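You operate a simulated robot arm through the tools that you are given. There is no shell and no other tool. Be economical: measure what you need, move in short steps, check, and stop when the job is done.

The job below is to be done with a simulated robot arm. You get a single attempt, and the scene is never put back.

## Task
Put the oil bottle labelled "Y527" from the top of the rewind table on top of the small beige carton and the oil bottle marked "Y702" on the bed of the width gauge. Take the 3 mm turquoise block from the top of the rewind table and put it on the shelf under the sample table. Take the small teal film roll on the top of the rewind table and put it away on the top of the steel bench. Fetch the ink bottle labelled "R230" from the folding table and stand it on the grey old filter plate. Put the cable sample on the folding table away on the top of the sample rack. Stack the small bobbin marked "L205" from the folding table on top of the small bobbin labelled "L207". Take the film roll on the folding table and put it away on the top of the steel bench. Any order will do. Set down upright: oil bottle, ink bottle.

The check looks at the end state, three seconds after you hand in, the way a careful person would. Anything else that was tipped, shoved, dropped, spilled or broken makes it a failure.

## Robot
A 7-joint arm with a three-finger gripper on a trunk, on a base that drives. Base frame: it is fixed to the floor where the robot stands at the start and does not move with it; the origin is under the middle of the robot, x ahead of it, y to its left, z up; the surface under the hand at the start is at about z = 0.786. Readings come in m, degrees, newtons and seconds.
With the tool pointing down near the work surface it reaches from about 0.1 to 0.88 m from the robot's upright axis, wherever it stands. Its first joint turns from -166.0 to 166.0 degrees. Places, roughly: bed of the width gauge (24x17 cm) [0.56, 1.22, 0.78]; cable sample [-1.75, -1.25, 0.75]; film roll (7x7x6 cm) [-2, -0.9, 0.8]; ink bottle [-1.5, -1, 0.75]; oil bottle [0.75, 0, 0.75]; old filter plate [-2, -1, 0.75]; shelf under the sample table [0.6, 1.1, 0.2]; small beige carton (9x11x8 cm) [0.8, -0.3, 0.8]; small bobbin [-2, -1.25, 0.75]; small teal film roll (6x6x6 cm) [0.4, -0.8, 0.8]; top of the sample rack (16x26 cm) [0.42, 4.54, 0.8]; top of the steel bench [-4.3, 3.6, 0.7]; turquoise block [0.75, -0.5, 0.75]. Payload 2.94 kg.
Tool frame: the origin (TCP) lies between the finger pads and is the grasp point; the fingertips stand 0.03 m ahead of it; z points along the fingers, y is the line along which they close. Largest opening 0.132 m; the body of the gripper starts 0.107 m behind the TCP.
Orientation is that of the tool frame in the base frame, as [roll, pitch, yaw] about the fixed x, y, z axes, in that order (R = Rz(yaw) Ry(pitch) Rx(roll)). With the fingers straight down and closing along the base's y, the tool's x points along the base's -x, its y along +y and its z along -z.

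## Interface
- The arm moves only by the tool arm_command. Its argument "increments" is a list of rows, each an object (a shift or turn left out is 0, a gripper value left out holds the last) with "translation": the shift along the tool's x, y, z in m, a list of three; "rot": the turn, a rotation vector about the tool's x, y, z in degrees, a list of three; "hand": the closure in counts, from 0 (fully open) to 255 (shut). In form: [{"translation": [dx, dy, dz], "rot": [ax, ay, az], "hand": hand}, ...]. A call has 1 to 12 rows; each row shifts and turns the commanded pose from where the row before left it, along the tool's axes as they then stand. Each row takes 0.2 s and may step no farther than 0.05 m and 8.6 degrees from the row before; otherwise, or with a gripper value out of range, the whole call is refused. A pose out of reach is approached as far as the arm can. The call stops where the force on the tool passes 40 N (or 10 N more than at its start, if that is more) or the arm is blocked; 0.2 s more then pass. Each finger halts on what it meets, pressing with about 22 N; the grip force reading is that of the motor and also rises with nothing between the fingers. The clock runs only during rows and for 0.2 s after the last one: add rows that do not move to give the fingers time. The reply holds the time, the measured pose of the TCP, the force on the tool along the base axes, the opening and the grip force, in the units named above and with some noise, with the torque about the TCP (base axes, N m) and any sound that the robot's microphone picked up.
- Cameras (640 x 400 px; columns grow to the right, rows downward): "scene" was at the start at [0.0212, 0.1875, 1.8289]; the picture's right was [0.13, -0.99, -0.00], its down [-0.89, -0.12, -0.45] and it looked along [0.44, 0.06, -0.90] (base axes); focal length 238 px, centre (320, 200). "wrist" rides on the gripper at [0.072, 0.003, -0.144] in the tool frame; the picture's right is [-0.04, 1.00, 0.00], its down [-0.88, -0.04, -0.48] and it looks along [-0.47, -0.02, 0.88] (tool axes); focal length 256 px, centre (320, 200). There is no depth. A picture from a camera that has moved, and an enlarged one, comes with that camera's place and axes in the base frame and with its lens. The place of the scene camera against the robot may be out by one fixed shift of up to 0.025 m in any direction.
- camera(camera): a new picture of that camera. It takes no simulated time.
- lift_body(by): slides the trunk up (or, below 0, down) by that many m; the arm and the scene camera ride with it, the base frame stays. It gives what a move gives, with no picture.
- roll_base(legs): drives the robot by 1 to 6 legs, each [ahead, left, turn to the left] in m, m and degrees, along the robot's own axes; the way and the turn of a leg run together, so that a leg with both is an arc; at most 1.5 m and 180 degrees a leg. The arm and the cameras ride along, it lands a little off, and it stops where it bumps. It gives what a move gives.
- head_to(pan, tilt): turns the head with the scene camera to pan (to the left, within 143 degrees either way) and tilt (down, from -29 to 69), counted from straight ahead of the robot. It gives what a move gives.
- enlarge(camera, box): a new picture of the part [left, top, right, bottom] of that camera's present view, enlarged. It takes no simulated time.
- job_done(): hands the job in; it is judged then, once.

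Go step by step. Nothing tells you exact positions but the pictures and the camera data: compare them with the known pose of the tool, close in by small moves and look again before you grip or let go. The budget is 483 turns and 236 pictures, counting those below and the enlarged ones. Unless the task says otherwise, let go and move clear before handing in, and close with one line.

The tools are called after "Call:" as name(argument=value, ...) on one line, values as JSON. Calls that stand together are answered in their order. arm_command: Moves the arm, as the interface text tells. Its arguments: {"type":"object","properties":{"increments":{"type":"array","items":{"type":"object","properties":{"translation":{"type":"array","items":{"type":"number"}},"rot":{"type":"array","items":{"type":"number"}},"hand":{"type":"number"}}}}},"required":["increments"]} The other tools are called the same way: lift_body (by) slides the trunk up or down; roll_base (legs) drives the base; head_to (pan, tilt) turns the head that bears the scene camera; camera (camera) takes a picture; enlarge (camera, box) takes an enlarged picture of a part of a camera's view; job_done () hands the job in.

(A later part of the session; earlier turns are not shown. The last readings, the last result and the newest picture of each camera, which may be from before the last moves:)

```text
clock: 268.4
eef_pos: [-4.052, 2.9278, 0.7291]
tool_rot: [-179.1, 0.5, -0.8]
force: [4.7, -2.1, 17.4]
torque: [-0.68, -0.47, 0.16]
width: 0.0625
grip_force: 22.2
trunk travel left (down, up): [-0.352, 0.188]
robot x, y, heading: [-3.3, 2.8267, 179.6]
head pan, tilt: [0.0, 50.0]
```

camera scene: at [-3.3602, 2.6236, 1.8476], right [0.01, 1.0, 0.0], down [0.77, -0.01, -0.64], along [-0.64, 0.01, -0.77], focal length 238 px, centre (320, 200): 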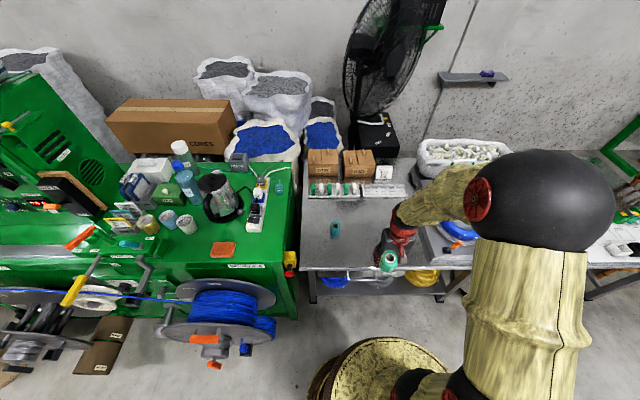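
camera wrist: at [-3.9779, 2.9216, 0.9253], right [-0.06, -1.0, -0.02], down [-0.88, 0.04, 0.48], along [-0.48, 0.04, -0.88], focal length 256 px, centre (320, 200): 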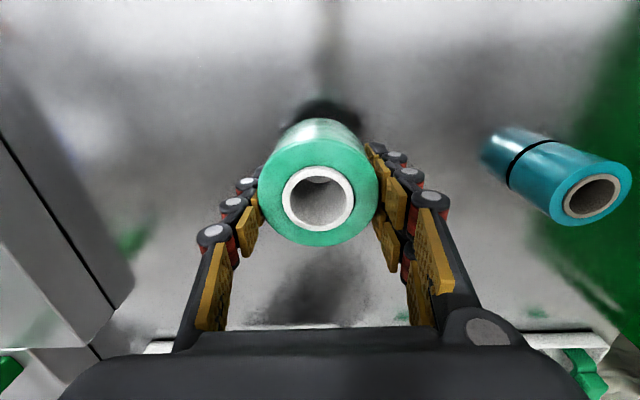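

Call:
arm_command(increments=[{"translation": [0, 0, -0.002]}, {"hand": 70}, {}, {}, {}, {"translation": [0, 0, -0.02]}, {"translation": [0, 0, -0.045]}, {"translation": [0, 0, -0.045]}, {"translation": [0, 0, -0.045]}, {"translation": [0, 0, -0.045]}, {"translation": [0, 0, -0.045]}, {}])

Call:
camera(camera="wrist")

```text
clock: 271.0
eef_pos: [-4.0518, 2.9235, 0.9744]
tool_rot: [-179.1, 0.3, -0.8]
force: [-0.9, 0.0, -0.6]
torque: [0.0, 0.0, 0.03]
width: 0.0955
grip_force: 0.0
trunk travel left (down, up): [-0.352, 0.188]
robot x, y, heading: [-3.2989, 2.8189, 179.5]
head pan, tilt: [0.0, 50.0]
```

```text
135 pictures are left
camera wrist: at [-3.9774, 2.9175, 1.1172], right [-0.06, -1.0, -0.02], down [-0.88, 0.04, 0.48], along [-0.48, 0.04, -0.88], focal length 256 px, centre (320, 200)
```

wrist: 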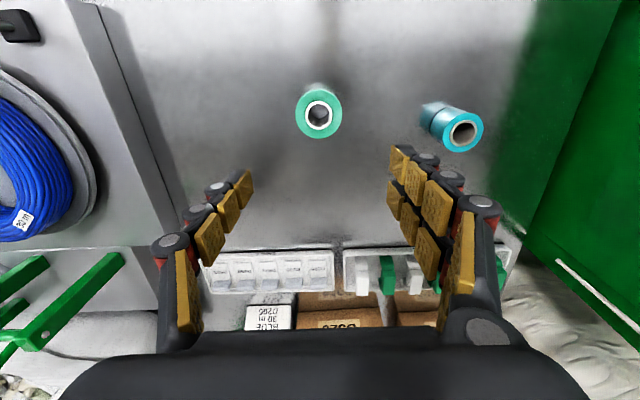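

Both rolls are on the bench. Now to the west side of the folding table for the bobbins.

Call:
arm_command(increments=[{"translation": [0.044, 0.01, -0.01]}, {"translation": [0.044, 0.01, -0.01]}, {"translation": [0.044, 0.01, -0.01]}, {"translation": [0.044, 0.01, -0.01]}, {"translation": [0.044, 0.01, -0.01]}, {"translation": [0.044, 0.01, -0.01]}, {"translation": [0.044, 0.01, -0.01]}, {}])

Call:
roll_base(legs=[[-0.4, 0, 0], [0, 0, 90.5], [1.4, -0.2, 0], [1.4, 0, 0]])

```text
clock: 272.8
eef_pos: [-3.7425, 2.8495, 1.0432]
tool_rot: [-179.2, 0.3, -0.8]
force: [-0.4, 0.2, 0.1]
torque: [-0.02, 0.01, 0.02]
width: 0.0956
grip_force: 0.1
trunk travel left (down, up): [-0.352, 0.188]
robot x, y, heading: [-3.2968, 2.8241, 179.4]
head pan, tilt: [0.0, 50.0]
```

```text
clock: 292.4
eef_pos: [-3.0768, -0.4264, 1.0441]
tool_rot: [-179.0, 0.2, 90.6]
force: [0.3, 0.2, -0.5]
torque: [0.02, 0.01, -0.01]
width: 0.0959
grip_force: 0.1
trunk travel left (down, up): [-0.352, 0.188]
robot x, y, heading: [-3.0616, 0.0181, -88.8]
head pan, tilt: [0.0, 50.0]
```

Call:
camera(camera="scene")

```text
134 pictures are left
camera scene: at [-2.8837, -0.0369, 1.8476], right [-1.0, -0.02, 0.0], down [-0.01, 0.77, -0.64], along [0.01, -0.64, -0.77], focal length 238 px, centre (320, 200)
```

scene: 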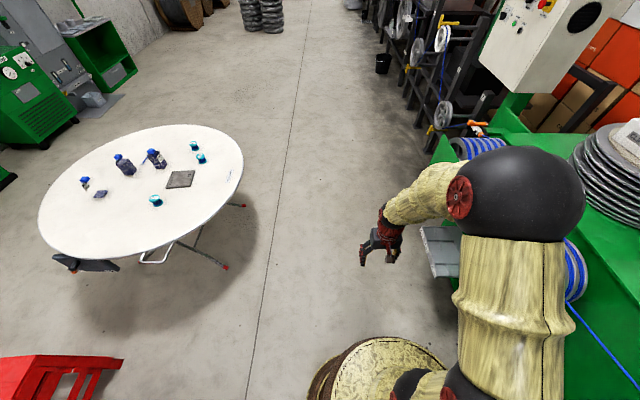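

Call:
roll_base(legs=[[0.2, 0.15, 0], [0.92, 0, -0.6], [0, 0, 89.3]])

Call:
head_to(pan=0, tilt=50)

Call:
camera(camera="scene")

```text
clock: 302.5
eef_pos: [-2.4596, -1.1412, 1.0427]
tool_rot: [-179.1, 0.3, 178.6]
force: [-0.6, 0.7, 0.3]
torque: [0.01, 0.02, 0.01]
width: 0.0954
grip_force: 0.1
trunk travel left (down, up): [-0.352, 0.188]
robot x, y, heading: [-2.9057, -1.1129, -1.0]
head pan, tilt: [0.0, 50.0]
```

```text
clock: 303.1
eef_pos: [-2.4586, -1.1415, 1.042]
tool_rot: [-179.1, 0.3, 178.7]
force: [-0.2, -0.4, -0.5]
torque: [0.05, 0.0, 0.0]
width: 0.0959
grip_force: 0.1
trunk travel left (down, up): [-0.352, 0.188]
robot x, y, heading: [-2.9032, -1.1116, -1.3]
head pan, tilt: [0.0, 50.0]
```

```text
133 pictures are left
camera scene: at [-2.863, -0.9319, 1.8476], right [-0.02, -1.0, 0.0], down [-0.77, 0.01, -0.64], along [0.64, -0.01, -0.77], focal length 238 px, centre (320, 200)
```

scene: 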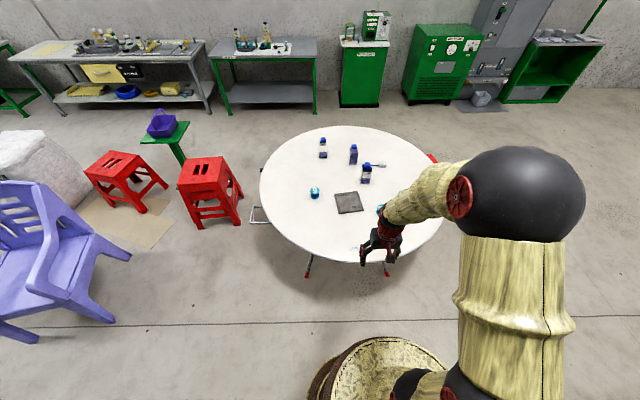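

Call:
roll_base(legs=[[0.2, 0, 1.2]])

Call:
enlarge(camera="scene", box=[270, 120, 430, 250])

Call:
camera(camera="wrist")

```text
clock: 304.7
eef_pos: [-2.2586, -1.1334, 1.042]
tool_rot: [-179.1, 0.3, 179.9]
force: [0.3, -1.1, -0.5]
torque: [0.02, 0.05, -0.01]
width: 0.0957
grip_force: 0.0
trunk travel left (down, up): [-0.352, 0.188]
robot x, y, heading: [-2.6999, -1.1153, 0.2]
head pan, tilt: [0.0, 50.0]
```

```text
3.08 times, centred on (350, 185) of scene
camera zoom: at [-2.6655, -0.9326, 1.8476], right [0.0, -1.0, 0.0], down [-0.77, 0.0, -0.64], along [0.64, 0.0, -0.77], focal length 733 px, centre (228, 246)
```

zoom: 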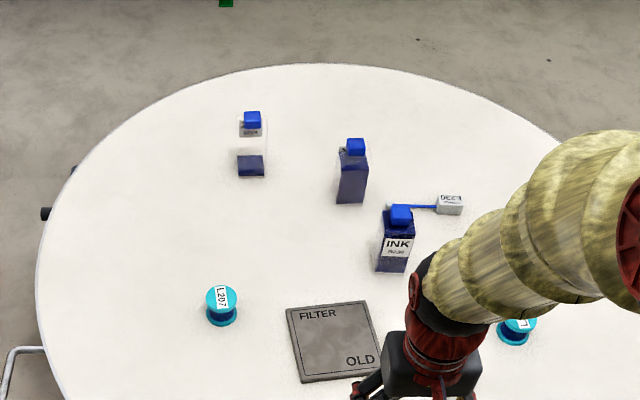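

```text
131 pictures are left
camera wrist: at [-2.3303, -1.1271, 1.185], right [0.05, 1.0, -0.02], down [0.88, -0.03, 0.48], along [0.48, -0.04, -0.88], focal length 256 px, centre (320, 200)
```

wrist: 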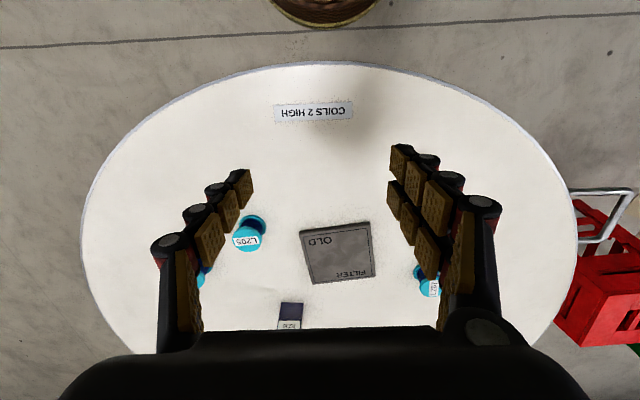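

Ink C's label faces west and is readable from here; I zoom in on the labels.

Call:
enlarge(camera="scene", box=[350, 160, 390, 190])

Call:
enlarge(camera="scene", box=[320, 140, 365, 175])

```text
13.33 times, centred on (370, 175) of scene
camera zoom: at [-2.6655, -0.9326, 1.8476], right [0.0, -1.0, 0.0], down [-0.77, 0.0, -0.64], along [0.64, 0.0, -0.77], focal length 3176 px, centre (-347, 533)
```

zoom: 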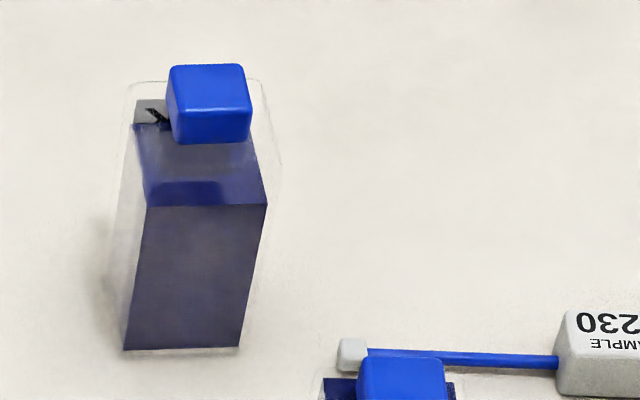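

```text
11.43 times, centred on (342, 158) of scene
camera zoom: at [-2.6655, -0.9326, 1.8476], right [0.0, -1.0, 0.0], down [-0.77, 0.0, -0.64], along [0.64, 0.0, -0.77], focal length 2722 px, centre (63, 686)
```

zoom: 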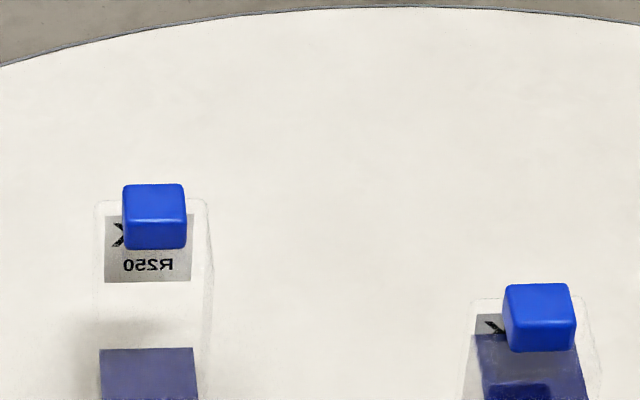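

Call:
enlarge(camera="scene", box=[325, 154, 337, 162])

Call:
enlarge(camera="scene", box=[355, 190, 385, 215])

```text
16.00 times, centred on (331, 158) of scene
camera zoom: at [-2.6655, -0.9326, 1.8476], right [0.0, -1.0, 0.0], down [-0.77, 0.0, -0.64], along [0.64, 0.0, -0.77], focal length 3811 px, centre (144, 872)
```

zoom: 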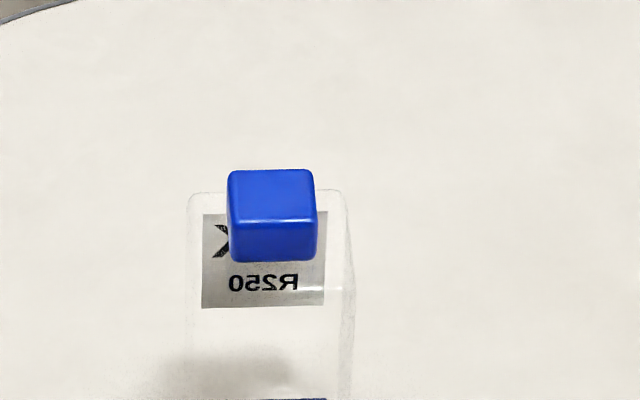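

```text
16.00 times, centred on (370, 202) of scene
camera zoom: at [-2.6655, -0.9326, 1.8476], right [0.0, -1.0, 0.0], down [-0.77, 0.0, -0.64], along [0.64, 0.0, -0.77], focal length 3811 px, centre (-480, 160)
```

zoom: 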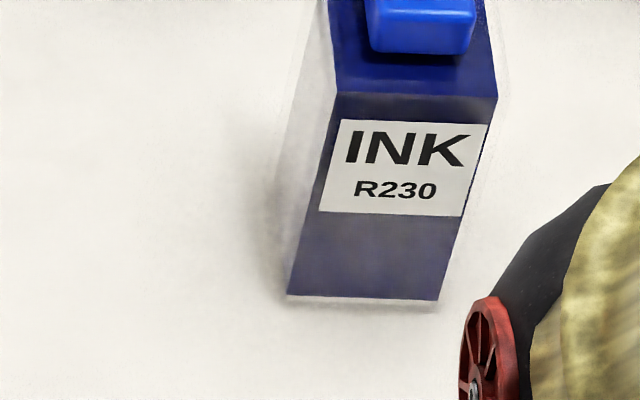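

C is R230 (good that I checked; the front one is R250). First the bobbins from here: L205 at about (-2.02,-1.29).

Call:
arm_command(increments=[{"translation": [-0.04, -0.0267, 0.01]}, {"translation": [-0.04, -0.0267, 0.01]}, {"translation": [-0.04, -0.0267, 0.01]}, {"translation": [-0.04, -0.0267, 0.01]}, {"translation": [-0.04, -0.0267, 0.01]}, {"translation": [-0.04, -0.0267, 0.01]}, {}])

Call:
camera(camera="wrist")

```text
clock: 306.3
eef_pos: [-2.0192, -1.295, 0.9858]
tool_rot: [-179.1, 0.3, 180.0]
force: [0.4, -0.4, -0.1]
torque: [0.02, -0.02, -0.01]
width: 0.0959
grip_force: 0.0
trunk travel left (down, up): [-0.352, 0.188]
robot x, y, heading: [-2.7005, -1.1138, 0.3]
head pan, tilt: [0.0, 50.0]
```

```text
126 pictures are left
camera wrist: at [-2.0918, -1.2898, 1.1283], right [0.05, 1.0, -0.02], down [0.88, -0.03, 0.48], along [0.48, -0.03, -0.88], focal length 256 px, centre (320, 200)
```

wrist: 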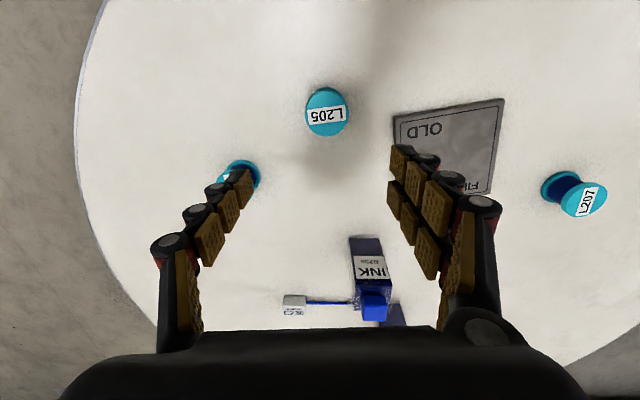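

Call:
arm_command(increments=[{"translation": [0.014, 0.006, 0.04], "hand": 100}, {"translation": [0, 0, 0.04]}, {"translation": [0, 0, 0.04]}, {"translation": [0, 0, 0.03]}, {}])

Call:
camera(camera="wrist")

Call:
enlarge(camera="scene", box=[340, 180, 440, 260])

```text
clock: 307.5
eef_pos: [-2.0323, -1.2919, 0.836]
tool_rot: [-179.1, 0.3, 180.0]
force: [0.2, 0.7, -0.3]
torque: [0.0, 0.0, 0.0]
width: 0.08
grip_force: 0.0
trunk travel left (down, up): [-0.352, 0.188]
robot x, y, heading: [-2.7007, -1.1134, 0.1]
head pan, tilt: [0.0, 50.0]
```

```text
125 pictures are left
camera wrist: at [-2.104, -1.2859, 0.9783], right [0.05, 1.0, -0.02], down [0.88, -0.03, 0.48], along [0.48, -0.04, -0.88], focal length 256 px, centre (320, 200)
```

wrist: 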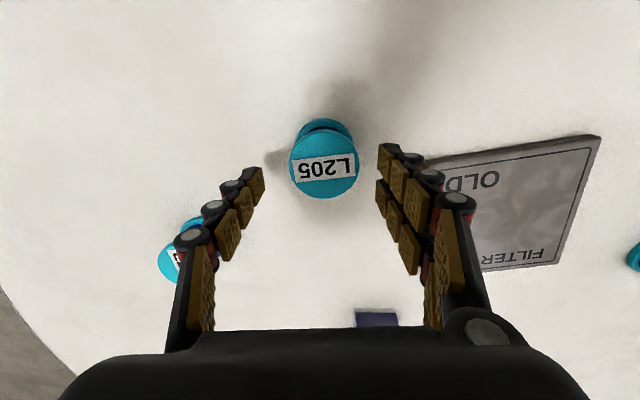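

```text
5.00 times, centred on (390, 220) of scene
camera zoom: at [-2.6667, -0.9327, 1.8477], right [0.0, -1.0, 0.0], down [-0.77, 0.0, -0.64], along [0.64, 0.0, -0.77], focal length 1191 px, centre (-30, 100)
```

zoom: 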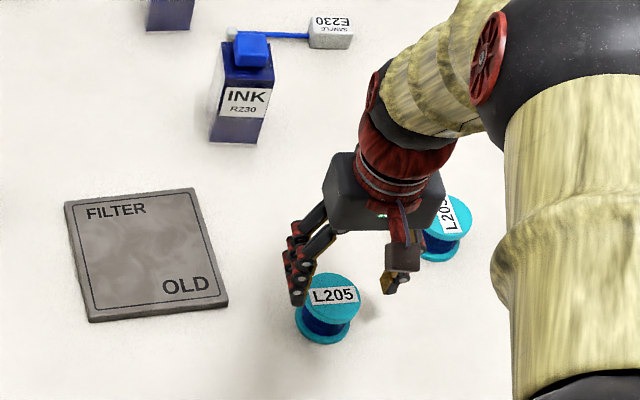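

Call:
arm_command(increments=[{"translation": [-0.001, 0.002, 0.03]}, {"translation": [0, 0, 0.02]}, {"translation": [0, 0, 0.01]}, {}, {"hand": 255}, {}, {}, {}, {}])

Call:
camera(camera="wrist")

```text
clock: 309.5
eef_pos: [-2.0306, -1.2903, 0.7773]
tool_rot: [-179.1, 0.4, 179.9]
force: [-0.4, -0.1, 5.9]
torque: [0.27, 0.02, -0.01]
width: 0.0531
grip_force: 21.7
trunk travel left (down, up): [-0.352, 0.188]
robot x, y, heading: [-2.7037, -1.1126, 0.3]
head pan, tilt: [0.0, 50.0]
```

```text
123 pictures are left
camera wrist: at [-2.1027, -1.2845, 0.9198], right [0.05, 1.0, -0.02], down [0.88, -0.03, 0.48], along [0.48, -0.04, -0.88], focal length 256 px, centre (320, 200)
```

wrist: 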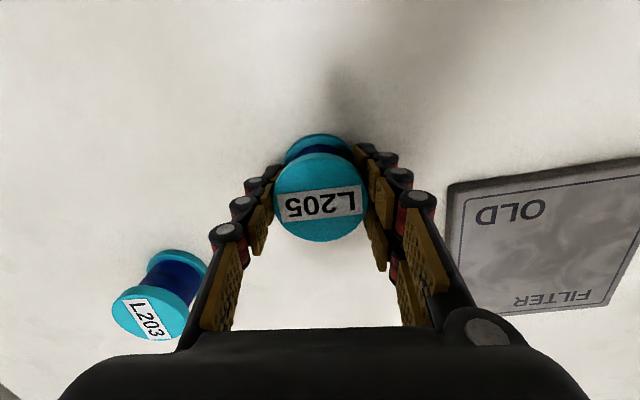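

Call:
arm_command(increments=[{"translation": [0, 0, -0.02]}, {"translation": [0, 0, -0.045]}, {"translation": [0, 0, -0.045]}, {"translation": [0, 0, -0.045]}, {}])

Call:
arm_command(increments=[{"translation": [-0.0156, 0.0425, 0]}, {"translation": [-0.0156, 0.0425, 0]}, {"translation": [-0.0156, 0.0425, 0]}, {"translation": [-0.0156, 0.0425, 0]}, {"translation": [-0.0156, 0.0425, 0]}, {"translation": [-0.0156, 0.0425, 0]}, {"translation": [-0.0156, 0.0425, 0]}, {"translation": [-0.0156, 0.0425, 0]}, {"translation": [-0.0156, 0.0425, 0]}, {}])

Call:
camera(camera="wrist")

Call:
enlarge(camera="scene", box=[270, 150, 390, 250])

```text
clock: 310.7
eef_pos: [-2.0324, -1.286, 0.9295]
tool_rot: [-179.2, 0.2, 179.9]
force: [-0.7, 0.6, -1.4]
torque: [0.01, 0.06, 0.06]
width: 0.0528
grip_force: 21.6
trunk travel left (down, up): [-0.352, 0.188]
robot x, y, heading: [-2.7013, -1.1121, 0.2]
head pan, tilt: [0.0, 50.0]
```

```text
clock: 312.9
eef_pos: [-1.8888, -0.9048, 0.9266]
tool_rot: [-179.2, 0.3, 179.9]
force: [-1.2, 0.0, -1.3]
torque: [0.01, 0.02, 0.03]
width: 0.0526
grip_force: 22.5
trunk travel left (down, up): [-0.352, 0.188]
robot x, y, heading: [-2.7018, -1.1135, 0.4]
head pan, tilt: [0.0, 50.0]
```

```text
122 pictures are left
camera wrist: at [-1.9618, -0.8997, 1.0687], right [0.05, 1.0, -0.02], down [0.88, -0.03, 0.48], along [0.48, -0.04, -0.88], focal length 256 px, centre (320, 200)
```

wrist: 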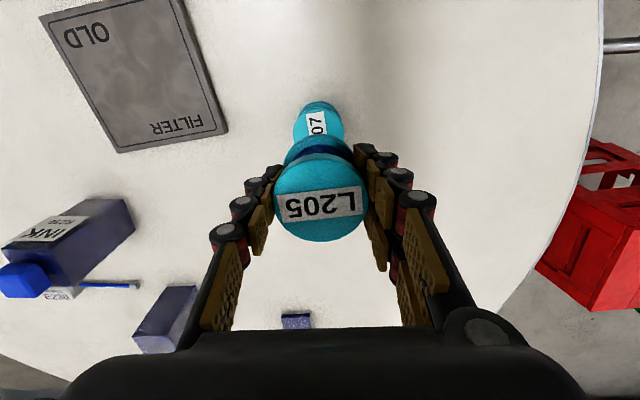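

```text
4.00 times, centred on (330, 200) of scene
camera zoom: at [-2.6666, -0.9324, 1.8477], right [0.0, -1.0, 0.0], down [-0.77, 0.0, -0.64], along [0.64, 0.0, -0.77], focal length 953 px, centre (280, 200)
```

zoom: 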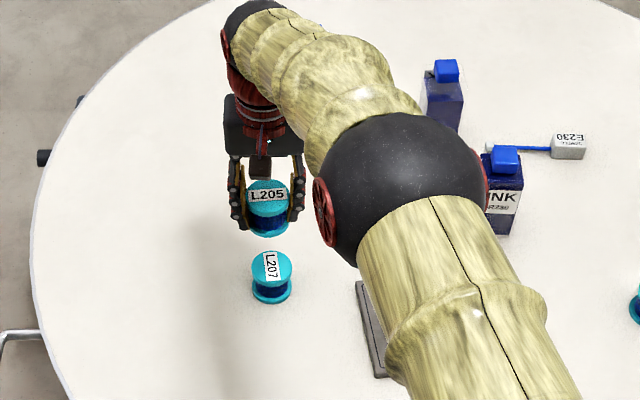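

Call:
arm_command(increments=[{"translation": [0.004, -0.0045, 0.03]}, {"translation": [0, 0, 0.03]}, {"translation": [0, 0, 0.02]}, {}])

Call:
enlarge(camera="scene", box=[290, 180, 350, 235])

Call:
enlarge(camera="wrist", box=[230, 80, 410, 260])

```text
clock: 313.9
eef_pos: [-1.8936, -0.9112, 0.8472]
tool_rot: [-179.2, 0.4, 179.9]
force: [-0.1, 1.3, -1.4]
torque: [0.04, 0.02, -0.03]
width: 0.0528
grip_force: 21.5
trunk travel left (down, up): [-0.352, 0.188]
robot x, y, heading: [-2.7004, -1.1078, 0.0]
head pan, tilt: [0.0, 50.0]
```

```text
7.27 times, centred on (320, 208) of scene
camera zoom: at [-2.6665, -0.9324, 1.8476], right [0.0, -1.0, 0.0], down [-0.77, 0.0, -0.64], along [0.64, 0.0, -0.77], focal length 1732 px, centre (320, 146)
```

zoom: 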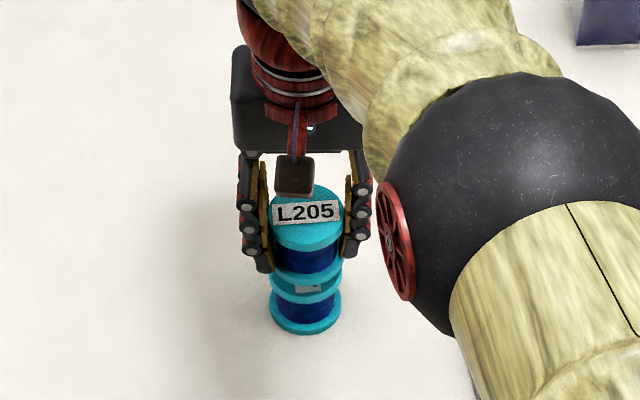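

```text
2.22 times, centred on (320, 170) of wrist
camera zoom: at [-1.9664, -0.905, 0.9893], right [0.05, 1.0, -0.02], down [0.88, -0.03, 0.48], along [0.48, -0.04, -0.88], focal length 569 px, centre (320, 267)
```

zoom: 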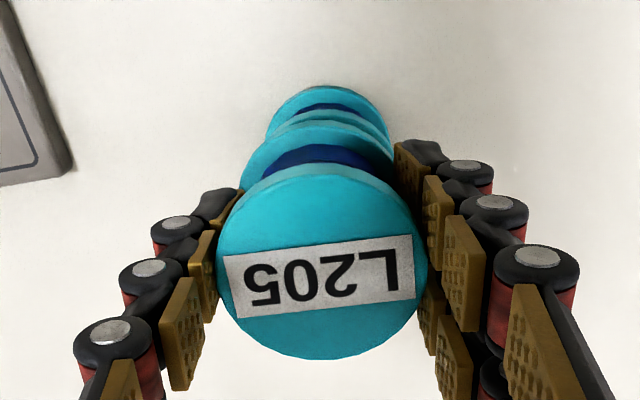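

Call:
arm_command(increments=[{"translation": [-0.002, 0, 0.008]}, {"translation": [0, 0, 0.003]}, {"translation": [0, 0, 0.002]}, {}])

Call:
arm_command(increments=[{"translation": [0, 0, 0.002]}, {"translation": [0, 0, 0.002]}, {}])

```text
clock: 314.9
eef_pos: [-1.8915, -0.9101, 0.8338]
tool_rot: [-179.1, 0.4, 179.9]
force: [-0.7, 0.3, -1.2]
torque: [0.01, 0.03, 0.01]
width: 0.0528
grip_force: 22.3
trunk travel left (down, up): [-0.352, 0.188]
robot x, y, heading: [-2.7048, -1.1163, 0.2]
head pan, tilt: [0.0, 50.0]
```

```text
clock: 315.7
eef_pos: [-1.8914, -0.9096, 0.8295]
tool_rot: [-179.1, 0.5, 179.9]
force: [0.8, -0.5, 0.9]
torque: [0.05, 0.0, 0.0]
width: 0.0528
grip_force: 22.2
trunk travel left (down, up): [-0.352, 0.188]
robot x, y, heading: [-2.7023, -1.1124, -0.1]
head pan, tilt: [0.0, 50.0]
```

Call:
arm_command(increments=[{"translation": [0, 0, 0.001]}, {}])

Call:
enlarge(camera="scene", box=[290, 180, 350, 235])

```text
clock: 316.3
eef_pos: [-1.8907, -0.9108, 0.8287]
tool_rot: [-179.0, 0.4, -180.0]
force: [-1.1, -0.3, 5.9]
torque: [0.17, 0.05, 0.04]
width: 0.0524
grip_force: 21.7
trunk travel left (down, up): [-0.352, 0.188]
robot x, y, heading: [-2.7044, -1.1113, 0.1]
head pan, tilt: [0.0, 50.0]
```

```text
7.27 times, centred on (320, 208) of scene
camera zoom: at [-2.6673, -0.9326, 1.8477], right [0.0, -1.0, 0.0], down [-0.77, 0.0, -0.64], along [0.64, 0.0, -0.77], focal length 1732 px, centre (320, 146)
```

zoom: 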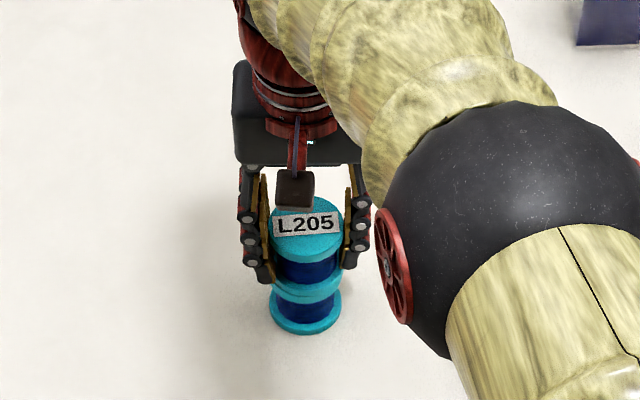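

Contact and well aligned. Release and rise.

Call:
arm_command(increments=[{"hand": 130}, {}, {}, {"hand": 100}, {}, {"translation": [0, 0, -0.02]}, {"translation": [0, 0, -0.04]}, {"translation": [0, 0, -0.045]}, {"translation": [0, 0, -0.045]}, {}])

Call:
camera(camera="wrist")

Call:
enlarge(camera="scene", box=[290, 170, 360, 240])

```text
clock: 318.5
eef_pos: [-1.8932, -0.909, 0.9773]
tool_rot: [-179.1, 0.3, 180.0]
force: [0.4, -0.7, 0.6]
torque: [-0.02, 0.02, 0.0]
width: 0.0802
grip_force: 0.0
trunk travel left (down, up): [-0.352, 0.188]
robot x, y, heading: [-2.7041, -1.1128, 0.2]
head pan, tilt: [0.0, 50.0]
```

```text
117 pictures are left
camera wrist: at [-1.9651, -0.9026, 1.1204], right [0.05, 1.0, -0.02], down [0.88, -0.03, 0.48], along [0.48, -0.04, -0.88], focal length 256 px, centre (320, 200)
```

wrist: 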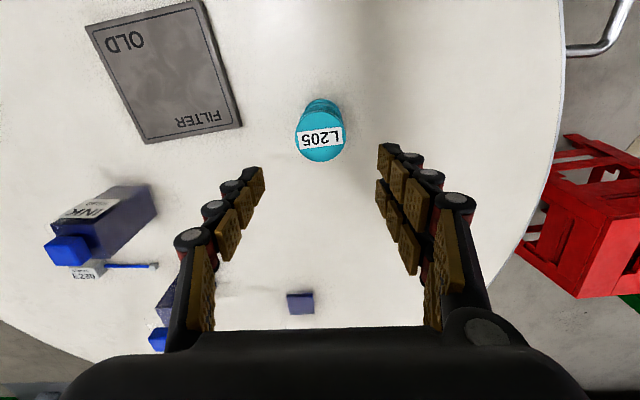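

```text
5.71 times, centred on (325, 205) of scene
camera zoom: at [-2.6663, -0.9323, 1.8475], right [0.0, -1.0, 0.0], down [-0.77, 0.0, -0.64], along [0.64, 0.0, -0.77], focal length 1361 px, centre (291, 171)
```

zoom: 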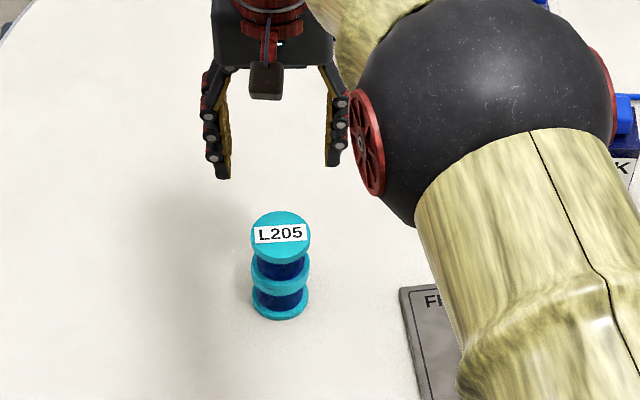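

Stack stands. Next R230 (≈(-1.766,-1.238)): I roll 4 cm closer, tilt the fingers 24° forward for reach and move over it.

Call:
roll_base(legs=[[0.04, 0, 0]])

Call:
arm_command(increments=[{"translation": [0, 0, -0.02], "hand": 0}, {"rot": [0, -8, 0]}, {"rot": [0, -8, 0]}, {"rot": [0, -8, 0]}, {"translation": [0, -0.047, 0]}, {"translation": [0, -0.047, 0]}, {"translation": [0, -0.047, 0]}, {"translation": [0, -0.047, 0]}, {"translation": [0, -0.047, 0]}, {"translation": [0, -0.047, 0]}, {"translation": [0, -0.047, 0]}, {}])

Call:
camera(camera="wrist")

Call:
camera(camera="scene")

```text
clock: 319.4
eef_pos: [-1.8523, -0.908, 0.9771]
tool_rot: [-179.1, 0.1, 179.9]
force: [0.4, 0.0, -0.7]
torque: [0.01, 0.04, 0.0]
width: 0.0801
grip_force: 0.0
trunk travel left (down, up): [-0.352, 0.188]
robot x, y, heading: [-2.6628, -1.1132, 0.2]
head pan, tilt: [0.0, 50.0]
```

```text
clock: 322.0
eef_pos: [-1.8537, -1.2369, 1.002]
tool_rot: [-179.1, 24.2, -179.7]
force: [0.9, 0.3, 0.5]
torque: [0.03, 0.01, 0.03]
width: 0.1321
grip_force: 0.1
trunk travel left (down, up): [-0.352, 0.188]
robot x, y, heading: [-2.6646, -1.107, 0.4]
head pan, tilt: [0.0, 50.0]
```

```text
115 pictures are left
camera wrist: at [-1.9782, -1.2313, 1.103], right [0.04, 1.0, 0.0], down [0.61, -0.03, 0.8], along [0.8, -0.03, -0.61], focal length 256 px, centre (320, 200)
```

wrist: 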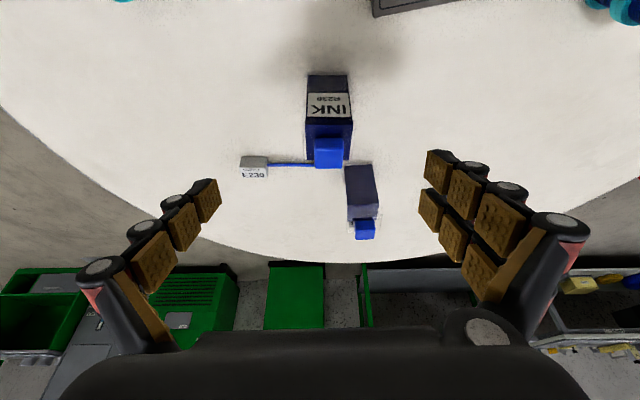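

```text
114 pictures are left
camera scene: at [-2.6265, -0.9325, 1.8477], right [0.0, -1.0, 0.0], down [-0.77, 0.0, -0.64], along [0.64, 0.0, -0.77], focal length 238 px, centre (320, 200)
```

scene: 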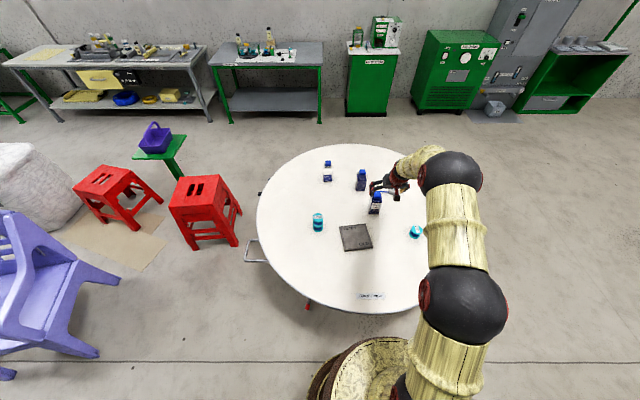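

Call:
arm_command(increments=[{"translation": [0, 0.009, 0.03]}, {"translation": [0, 0, 0.04]}, {"translation": [0, 0, 0.04]}, {"translation": [0, 0, 0.04]}, {}])

Call:
camera(camera="wrist")

Call:
enlarge(camera="scene", box=[330, 150, 430, 230])

```text
clock: 323.2
eef_pos: [-1.7933, -1.2312, 0.8662]
tool_rot: [-179.0, 24.3, -179.7]
force: [-0.4, -0.4, 0.0]
torque: [0.02, -0.03, 0.01]
width: 0.1322
grip_force: 0.1
trunk travel left (down, up): [-0.352, 0.188]
robot x, y, heading: [-2.6634, -1.1143, 0.1]
head pan, tilt: [0.0, 50.0]
```

```text
113 pictures are left
camera wrist: at [-1.9167, -1.2259, 0.9665], right [0.04, 1.0, 0.0], down [0.6, -0.03, 0.8], along [0.8, -0.03, -0.61], focal length 256 px, centre (320, 200)
```

wrist: 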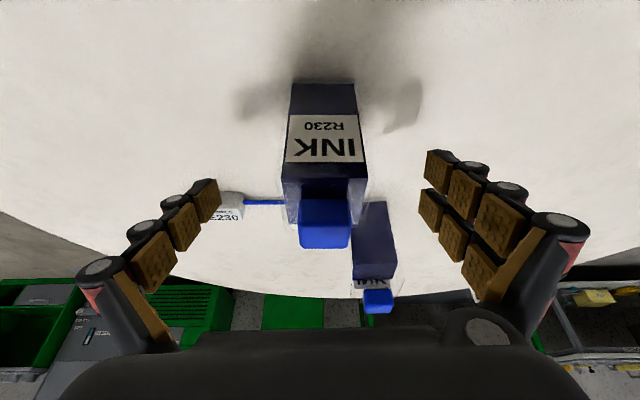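

```text
5.00 times, centred on (380, 190) of scene
camera zoom: at [-2.6267, -0.9326, 1.8477], right [0.0, -1.0, 0.0], down [-0.77, 0.0, -0.64], along [0.64, 0.0, -0.77], focal length 1191 px, centre (20, 250)
```

zoom: 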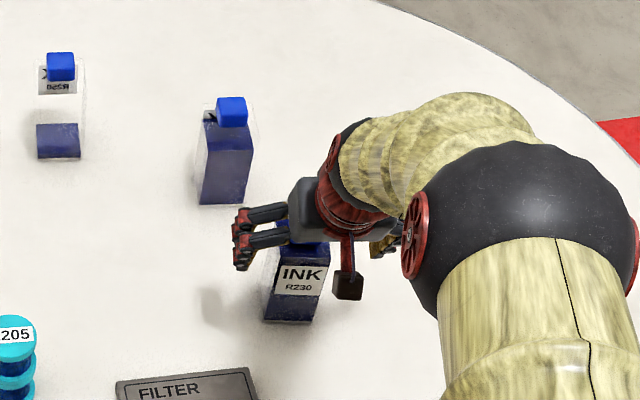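

Call:
arm_command(increments=[{"translation": [0, 0, 0.03]}, {"translation": [0, 0.001, 0.025]}, {}])

Call:
camera(camera="wrist")

```text
clock: 324.0
eef_pos: [-1.7696, -1.2314, 0.8149]
tool_rot: [-178.9, 24.3, -179.6]
force: [0.9, -1.1, 0.1]
torque: [-0.01, 0.0, 0.02]
width: 0.1318
grip_force: 0.1
trunk travel left (down, up): [-0.352, 0.188]
robot x, y, heading: [-2.6642, -1.1126, 0.1]
head pan, tilt: [0.0, 50.0]
```

```text
111 pictures are left
camera wrist: at [-1.8938, -1.2251, 0.9169], right [0.04, 1.0, 0.0], down [0.61, -0.03, 0.8], along [0.8, -0.03, -0.61], focal length 256 px, centre (320, 200)
```

wrist: 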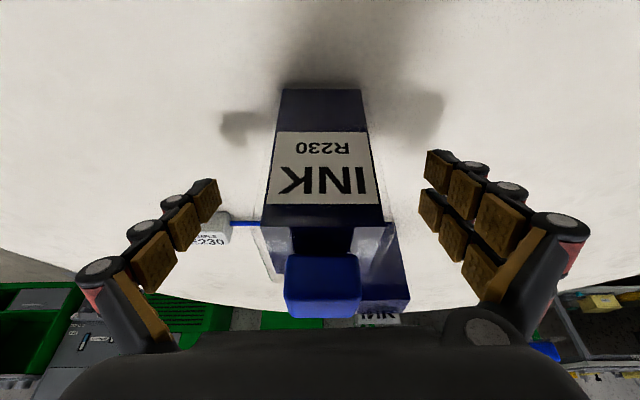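

Call:
arm_command(increments=[{"hand": 255}, {}, {}, {}, {}, {}, {}])

Call:
arm_command(increments=[{"translation": [-0.0081, 0, -0.0183]}, {"translation": [-0.0163, 0, -0.0366]}, {"translation": [-0.0163, 0, -0.0366]}, {}])

Call:
camera(camera="wrist")

Call:
enlarge(camera="scene", box=[310, 140, 450, 260])

```text
clock: 325.6
eef_pos: [-1.7698, -1.2306, 0.8165]
tool_rot: [-179.0, 24.3, -179.7]
force: [-0.1, 1.7, 2.0]
torque: [0.25, -0.02, -0.05]
width: 0.0637
grip_force: 22.0
trunk travel left (down, up): [-0.352, 0.188]
robot x, y, heading: [-2.665, -1.1152, 0.3]
head pan, tilt: [0.0, 50.0]
```

```text
clock: 326.6
eef_pos: [-1.7696, -1.2291, 0.915]
tool_rot: [-179.0, 24.1, -179.6]
force: [-0.6, -0.7, -4.0]
torque: [0.01, 0.06, 0.03]
width: 0.0635
grip_force: 21.9
trunk travel left (down, up): [-0.352, 0.188]
robot x, y, heading: [-2.6607, -1.1152, 0.1]
head pan, tilt: [0.0, 50.0]
```

```text
110 pictures are left
camera wrist: at [-1.8934, -1.2238, 1.0166], right [0.04, 1.0, 0.0], down [0.61, -0.03, 0.79], along [0.79, -0.03, -0.61], focal length 256 px, centre (320, 200)
```

wrist: 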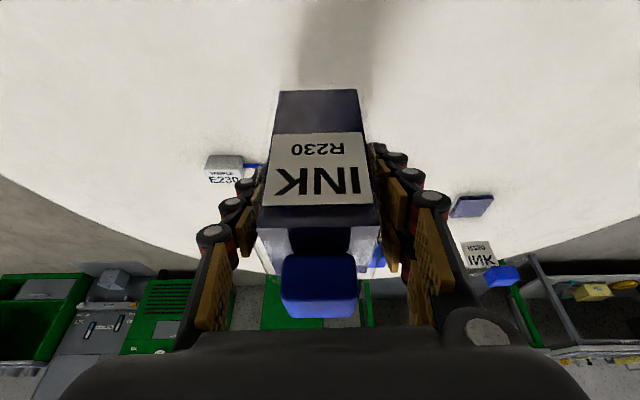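

```text
3.33 times, centred on (380, 200) of scene
camera zoom: at [-2.6255, -0.9327, 1.8476], right [0.0, -1.0, 0.0], down [-0.77, 0.0, -0.64], along [0.64, 0.0, -0.77], focal length 794 px, centre (120, 200)
```

zoom: 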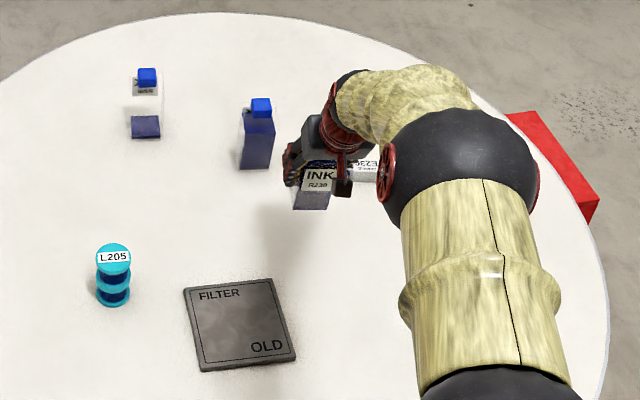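

Call:
arm_command(increments=[{"translation": [0.0344, 0.0236, -0.0153]}, {"translation": [0.0344, 0.0236, -0.0153]}, {"translation": [0.0344, 0.0236, -0.0153]}, {"translation": [0.0344, 0.0236, -0.0153]}, {"translation": [0.0344, 0.0236, -0.0153]}, {}, {"translation": [0.0163, 0, 0.0366]}, {"translation": [0.0081, 0, 0.0183]}, {}])

Call:
camera(camera="wrist")

Call:
enlarge(camera="scene", box=[310, 170, 430, 270])

```text
clock: 328.6
eef_pos: [-1.9581, -1.1122, 0.853]
tool_rot: [-179.0, 24.3, -179.7]
force: [-0.4, 0.3, -4.8]
torque: [-0.01, -0.01, 0.04]
width: 0.0631
grip_force: 21.4
trunk travel left (down, up): [-0.352, 0.188]
robot x, y, heading: [-2.6586, -1.1105, 0.4]
head pan, tilt: [0.0, 50.0]
```

```text
108 pictures are left
camera wrist: at [-2.0818, -1.1059, 0.9532], right [0.04, 1.0, 0.0], down [0.61, -0.03, 0.8], along [0.8, -0.03, -0.61], focal length 256 px, centre (320, 200)
```

wrist: 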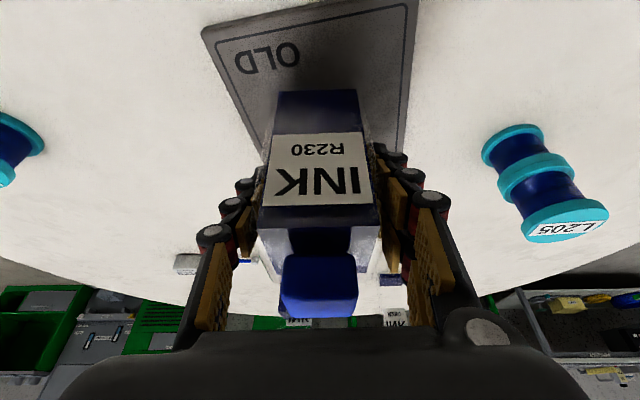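

```text
4.00 times, centred on (370, 220) of scene
camera zoom: at [-2.6263, -0.9326, 1.8477], right [0.0, -1.0, 0.0], down [-0.77, 0.0, -0.64], along [0.64, 0.0, -0.77], focal length 953 px, centre (120, 120)
```

zoom: 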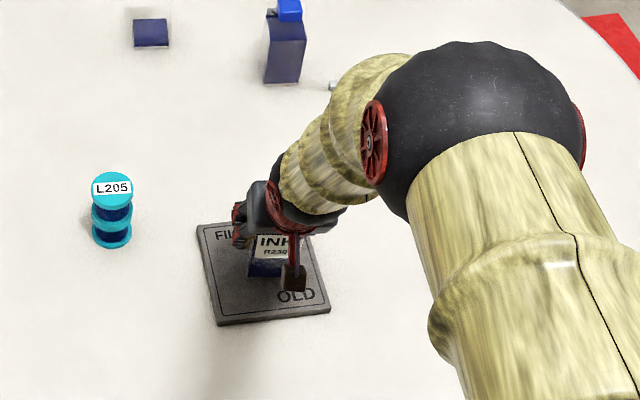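

Call:
arm_command(increments=[{"translation": [0.0061, 0, 0.0137]}, {"translation": [0.0012, 0, 0.0027]}, {"translation": [0.0012, 0, 0.0027]}, {}])

Call:
arm_command(increments=[{"translation": [0.0008, 0, 0.0018]}, {"translation": [0.0008, 0, 0.0018]}, {}])

```text
clock: 329.6
eef_pos: [-1.9562, -1.1122, 0.8317]
tool_rot: [-179.1, 24.3, -179.7]
force: [0.4, 0.4, -4.4]
torque: [0.02, 0.0, 0.0]
width: 0.0631
grip_force: 22.1
trunk travel left (down, up): [-0.352, 0.188]
robot x, y, heading: [-2.6655, -1.1119, -0.0]
head pan, tilt: [0.0, 50.0]
```

```text
clock: 330.4
eef_pos: [-1.9565, -1.1106, 0.8312]
tool_rot: [-178.9, 24.6, -179.7]
force: [-2.4, -1.5, 15.1]
torque: [0.12, 0.14, -0.09]
width: 0.0637
grip_force: 22.0
trunk travel left (down, up): [-0.352, 0.188]
robot x, y, heading: [-2.6616, -1.1163, 0.1]
head pan, tilt: [0.0, 50.0]
```

Call:
arm_command(increments=[{"translation": [-0.0008, 0, -0.0018]}, {"hand": 180}, {"hand": 60}, {}, {}, {}])

Call:
arm_command(increments=[{"translation": [0, 0, -0.03]}, {"translation": [0, 0, -0.04]}, {"translation": [0, 0, -0.045]}, {"translation": [0, 0, -0.045]}, {}])

Call:
camera(camera="wrist")

Call:
enlarge(camera="scene", box=[310, 150, 430, 270])

```text
clock: 331.8
eef_pos: [-1.9562, -1.112, 0.8293]
tool_rot: [-179.1, 24.4, -179.7]
force: [-0.7, -0.8, -0.8]
torque: [-0.01, -0.01, 0.01]
width: 0.1008
grip_force: 0.0
trunk travel left (down, up): [-0.352, 0.188]
robot x, y, heading: [-2.658, -1.1163, 0.2]
head pan, tilt: [0.0, 50.0]
```

```text
clock: 333.0
eef_pos: [-2.0236, -1.1101, 0.975]
tool_rot: [-179.0, 24.2, -179.8]
force: [0.0, 0.2, 0.2]
torque: [-0.02, 0.0, 0.02]
width: 0.1011
grip_force: 0.0
trunk travel left (down, up): [-0.352, 0.188]
robot x, y, heading: [-2.6601, -1.1112, 0.3]
head pan, tilt: [0.0, 50.0]
```

```text
106 pictures are left
camera wrist: at [-2.1481, -1.1035, 1.0763], right [0.04, 1.0, 0.0], down [0.61, -0.03, 0.8], along [0.79, -0.03, -0.61], focal length 256 px, centre (320, 200)
```

wrist: 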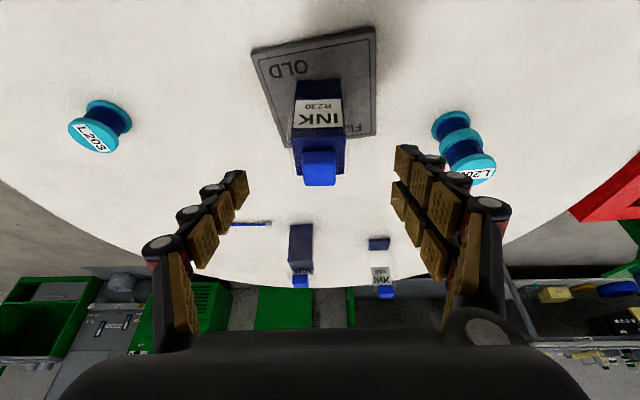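

```text
3.33 times, centred on (370, 210) of scene
camera zoom: at [-2.6263, -0.9325, 1.8476], right [0.0, -1.0, 0.0], down [-0.77, 0.0, -0.64], along [0.64, 0.0, -0.77], focal length 794 px, centre (153, 167)
```

zoom: 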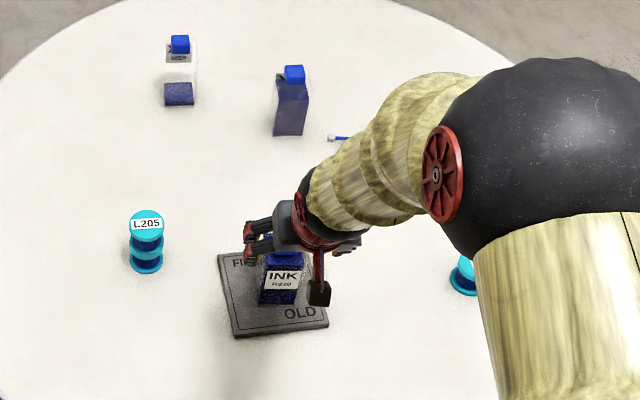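

R230 stands on the filter plate. Next the cable sample, from the south side. I level and retract the arm and drive around.

Call:
arm_command(increments=[{"rot": [0, 8, 0]}, {"rot": [0, 8, 0]}, {"rot": [0, 8, 0]}, {"translation": [0.04, 0, -0.015]}, {"translation": [0.04, 0, -0.015]}, {"translation": [0.04, 0, -0.015]}, {"translation": [0.04, 0, 0]}, {"translation": [0.03, 0, 0]}, {}])

Call:
roll_base(legs=[[-0.15, 0, 0], [0, -0.95, 0], [0.9, 0, 0]])

Call:
head_to(pan=60, tilt=50)

Call:
camera(camera="scene")

```text
clock: 335.0
eef_pos: [-2.2149, -1.1065, 1.0187]
tool_rot: [-179.1, 0.2, 179.9]
force: [0.2, 0.3, 0.7]
torque: [-0.02, 0.03, -0.04]
width: 0.1007
grip_force: 0.0
trunk travel left (down, up): [-0.352, 0.188]
robot x, y, heading: [-2.6622, -1.1121, 0.4]
head pan, tilt: [0.0, 50.0]
```

```text
clock: 345.2
eef_pos: [-1.4706, -2.0795, 1.0183]
tool_rot: [-179.1, 0.3, 178.8]
force: [-0.4, 0.4, 0.4]
torque: [0.0, 0.03, -0.02]
width: 0.1009
grip_force: 0.1
trunk travel left (down, up): [-0.352, 0.188]
robot x, y, heading: [-1.9186, -2.0776, -1.0]
head pan, tilt: [0.0, 50.0]
```

```text
clock: 346.5
eef_pos: [-1.4715, -2.081, 1.0183]
tool_rot: [-179.1, 0.3, 178.8]
force: [-0.2, 0.2, 0.3]
torque: [0.04, 0.01, 0.02]
width: 0.1012
grip_force: 0.0
trunk travel left (down, up): [-0.352, 0.188]
robot x, y, heading: [-1.923, -2.0748, -0.9]
head pan, tilt: [60.0, 50.0]
```

```text
104 pictures are left
camera scene: at [-1.9182, -1.8306, 1.8477], right [0.86, -0.51, 0.0], down [-0.39, -0.66, -0.64], along [0.33, 0.55, -0.77], focal length 238 px, centre (320, 200)
```

scene: 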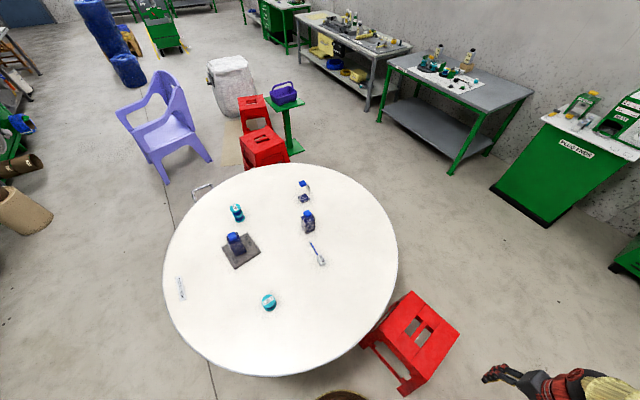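

Call:
roll_base(legs=[[0, 0, 85]])

Call:
head_to(pan=-10, tilt=50)

Call:
camera(camera="scene")

Call:
camera(camera="wrist")

```text
clock: 350.6
eef_pos: [-1.8816, -1.629, 1.0188]
tool_rot: [-179.2, 0.3, -95.4]
force: [-0.7, -0.4, -0.6]
torque: [-0.01, -0.03, -0.01]
width: 0.1012
grip_force: 0.1
trunk travel left (down, up): [-0.352, 0.188]
robot x, y, heading: [-1.9211, -2.0751, 84.8]
head pan, tilt: [60.0, 50.0]
```

```text
clock: 352.0
eef_pos: [-1.8829, -1.629, 1.0199]
tool_rot: [-179.1, 0.3, -95.5]
force: [0.0, 0.5, 0.4]
torque: [0.02, -0.04, 0.02]
width: 0.1011
grip_force: 0.1
trunk travel left (down, up): [-0.352, 0.188]
robot x, y, heading: [-1.9215, -2.0778, 84.7]
head pan, tilt: [-10.0, 50.0]
```

```text
103 pictures are left
camera scene: at [-2.1031, -2.0248, 1.8476], right [0.96, -0.26, 0.0], down [-0.2, -0.74, -0.64], along [0.17, 0.62, -0.77], focal length 238 px, centre (320, 200)
```

scene: 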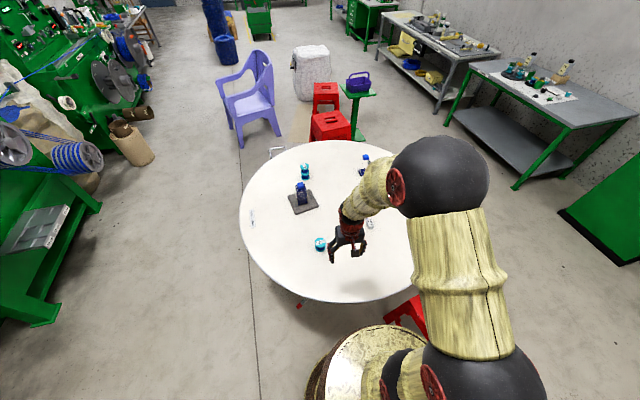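

```text
102 pictures are left
camera wrist: at [-1.8939, -1.7011, 1.162], right [-0.99, 0.14, -0.02], down [0.11, 0.87, 0.48], along [0.08, 0.47, -0.88], focal length 256 px, centre (320, 200)
```

wrist: 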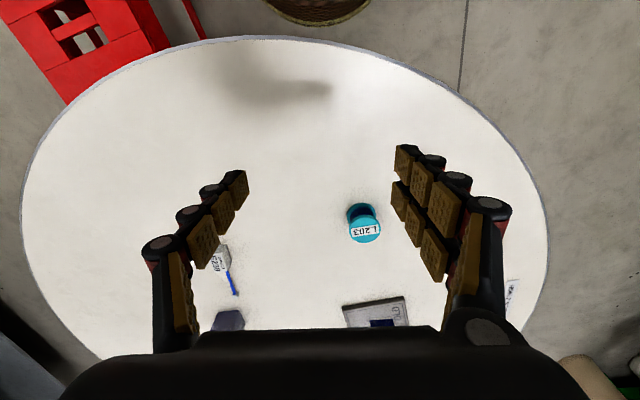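

Call:
arm_command(increments=[{"translation": [-0.0342, -0.0276, 0]}, {"translation": [-0.0342, -0.0276, 0]}, {"translation": [-0.0342, -0.0276, 0]}, {"translation": [-0.0342, -0.0276, 0]}, {"translation": [-0.0342, -0.0276, 0]}, {"translation": [-0.0342, -0.0276, 0]}, {"translation": [-0.0342, -0.0276, 0]}, {"translation": [-0.0342, -0.0276, 0]}, {"translation": [0, 0, 0.04]}, {"translation": [0, 0, 0.04]}, {}])

Call:
camera(camera="wrist")

```text
clock: 354.4
eef_pos: [-1.6335, -1.3759, 0.9426]
tool_rot: [-179.2, 0.3, -95.5]
force: [0.4, 0.6, 0.3]
torque: [0.04, 0.0, -0.01]
width: 0.101
grip_force: 0.0
trunk travel left (down, up): [-0.352, 0.188]
robot x, y, heading: [-1.9181, -2.0761, 84.8]
head pan, tilt: [-10.0, 50.0]
```

```text
101 pictures are left
camera wrist: at [-1.646, -1.4483, 1.0861], right [-0.99, 0.14, -0.02], down [0.11, 0.87, 0.48], along [0.08, 0.47, -0.88], focal length 256 px, centre (320, 200)
```

wrist: 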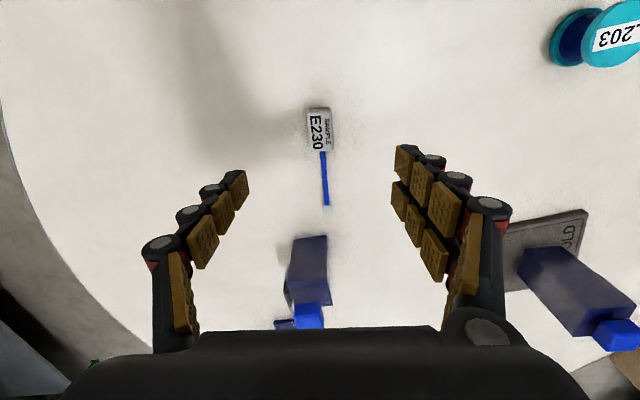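

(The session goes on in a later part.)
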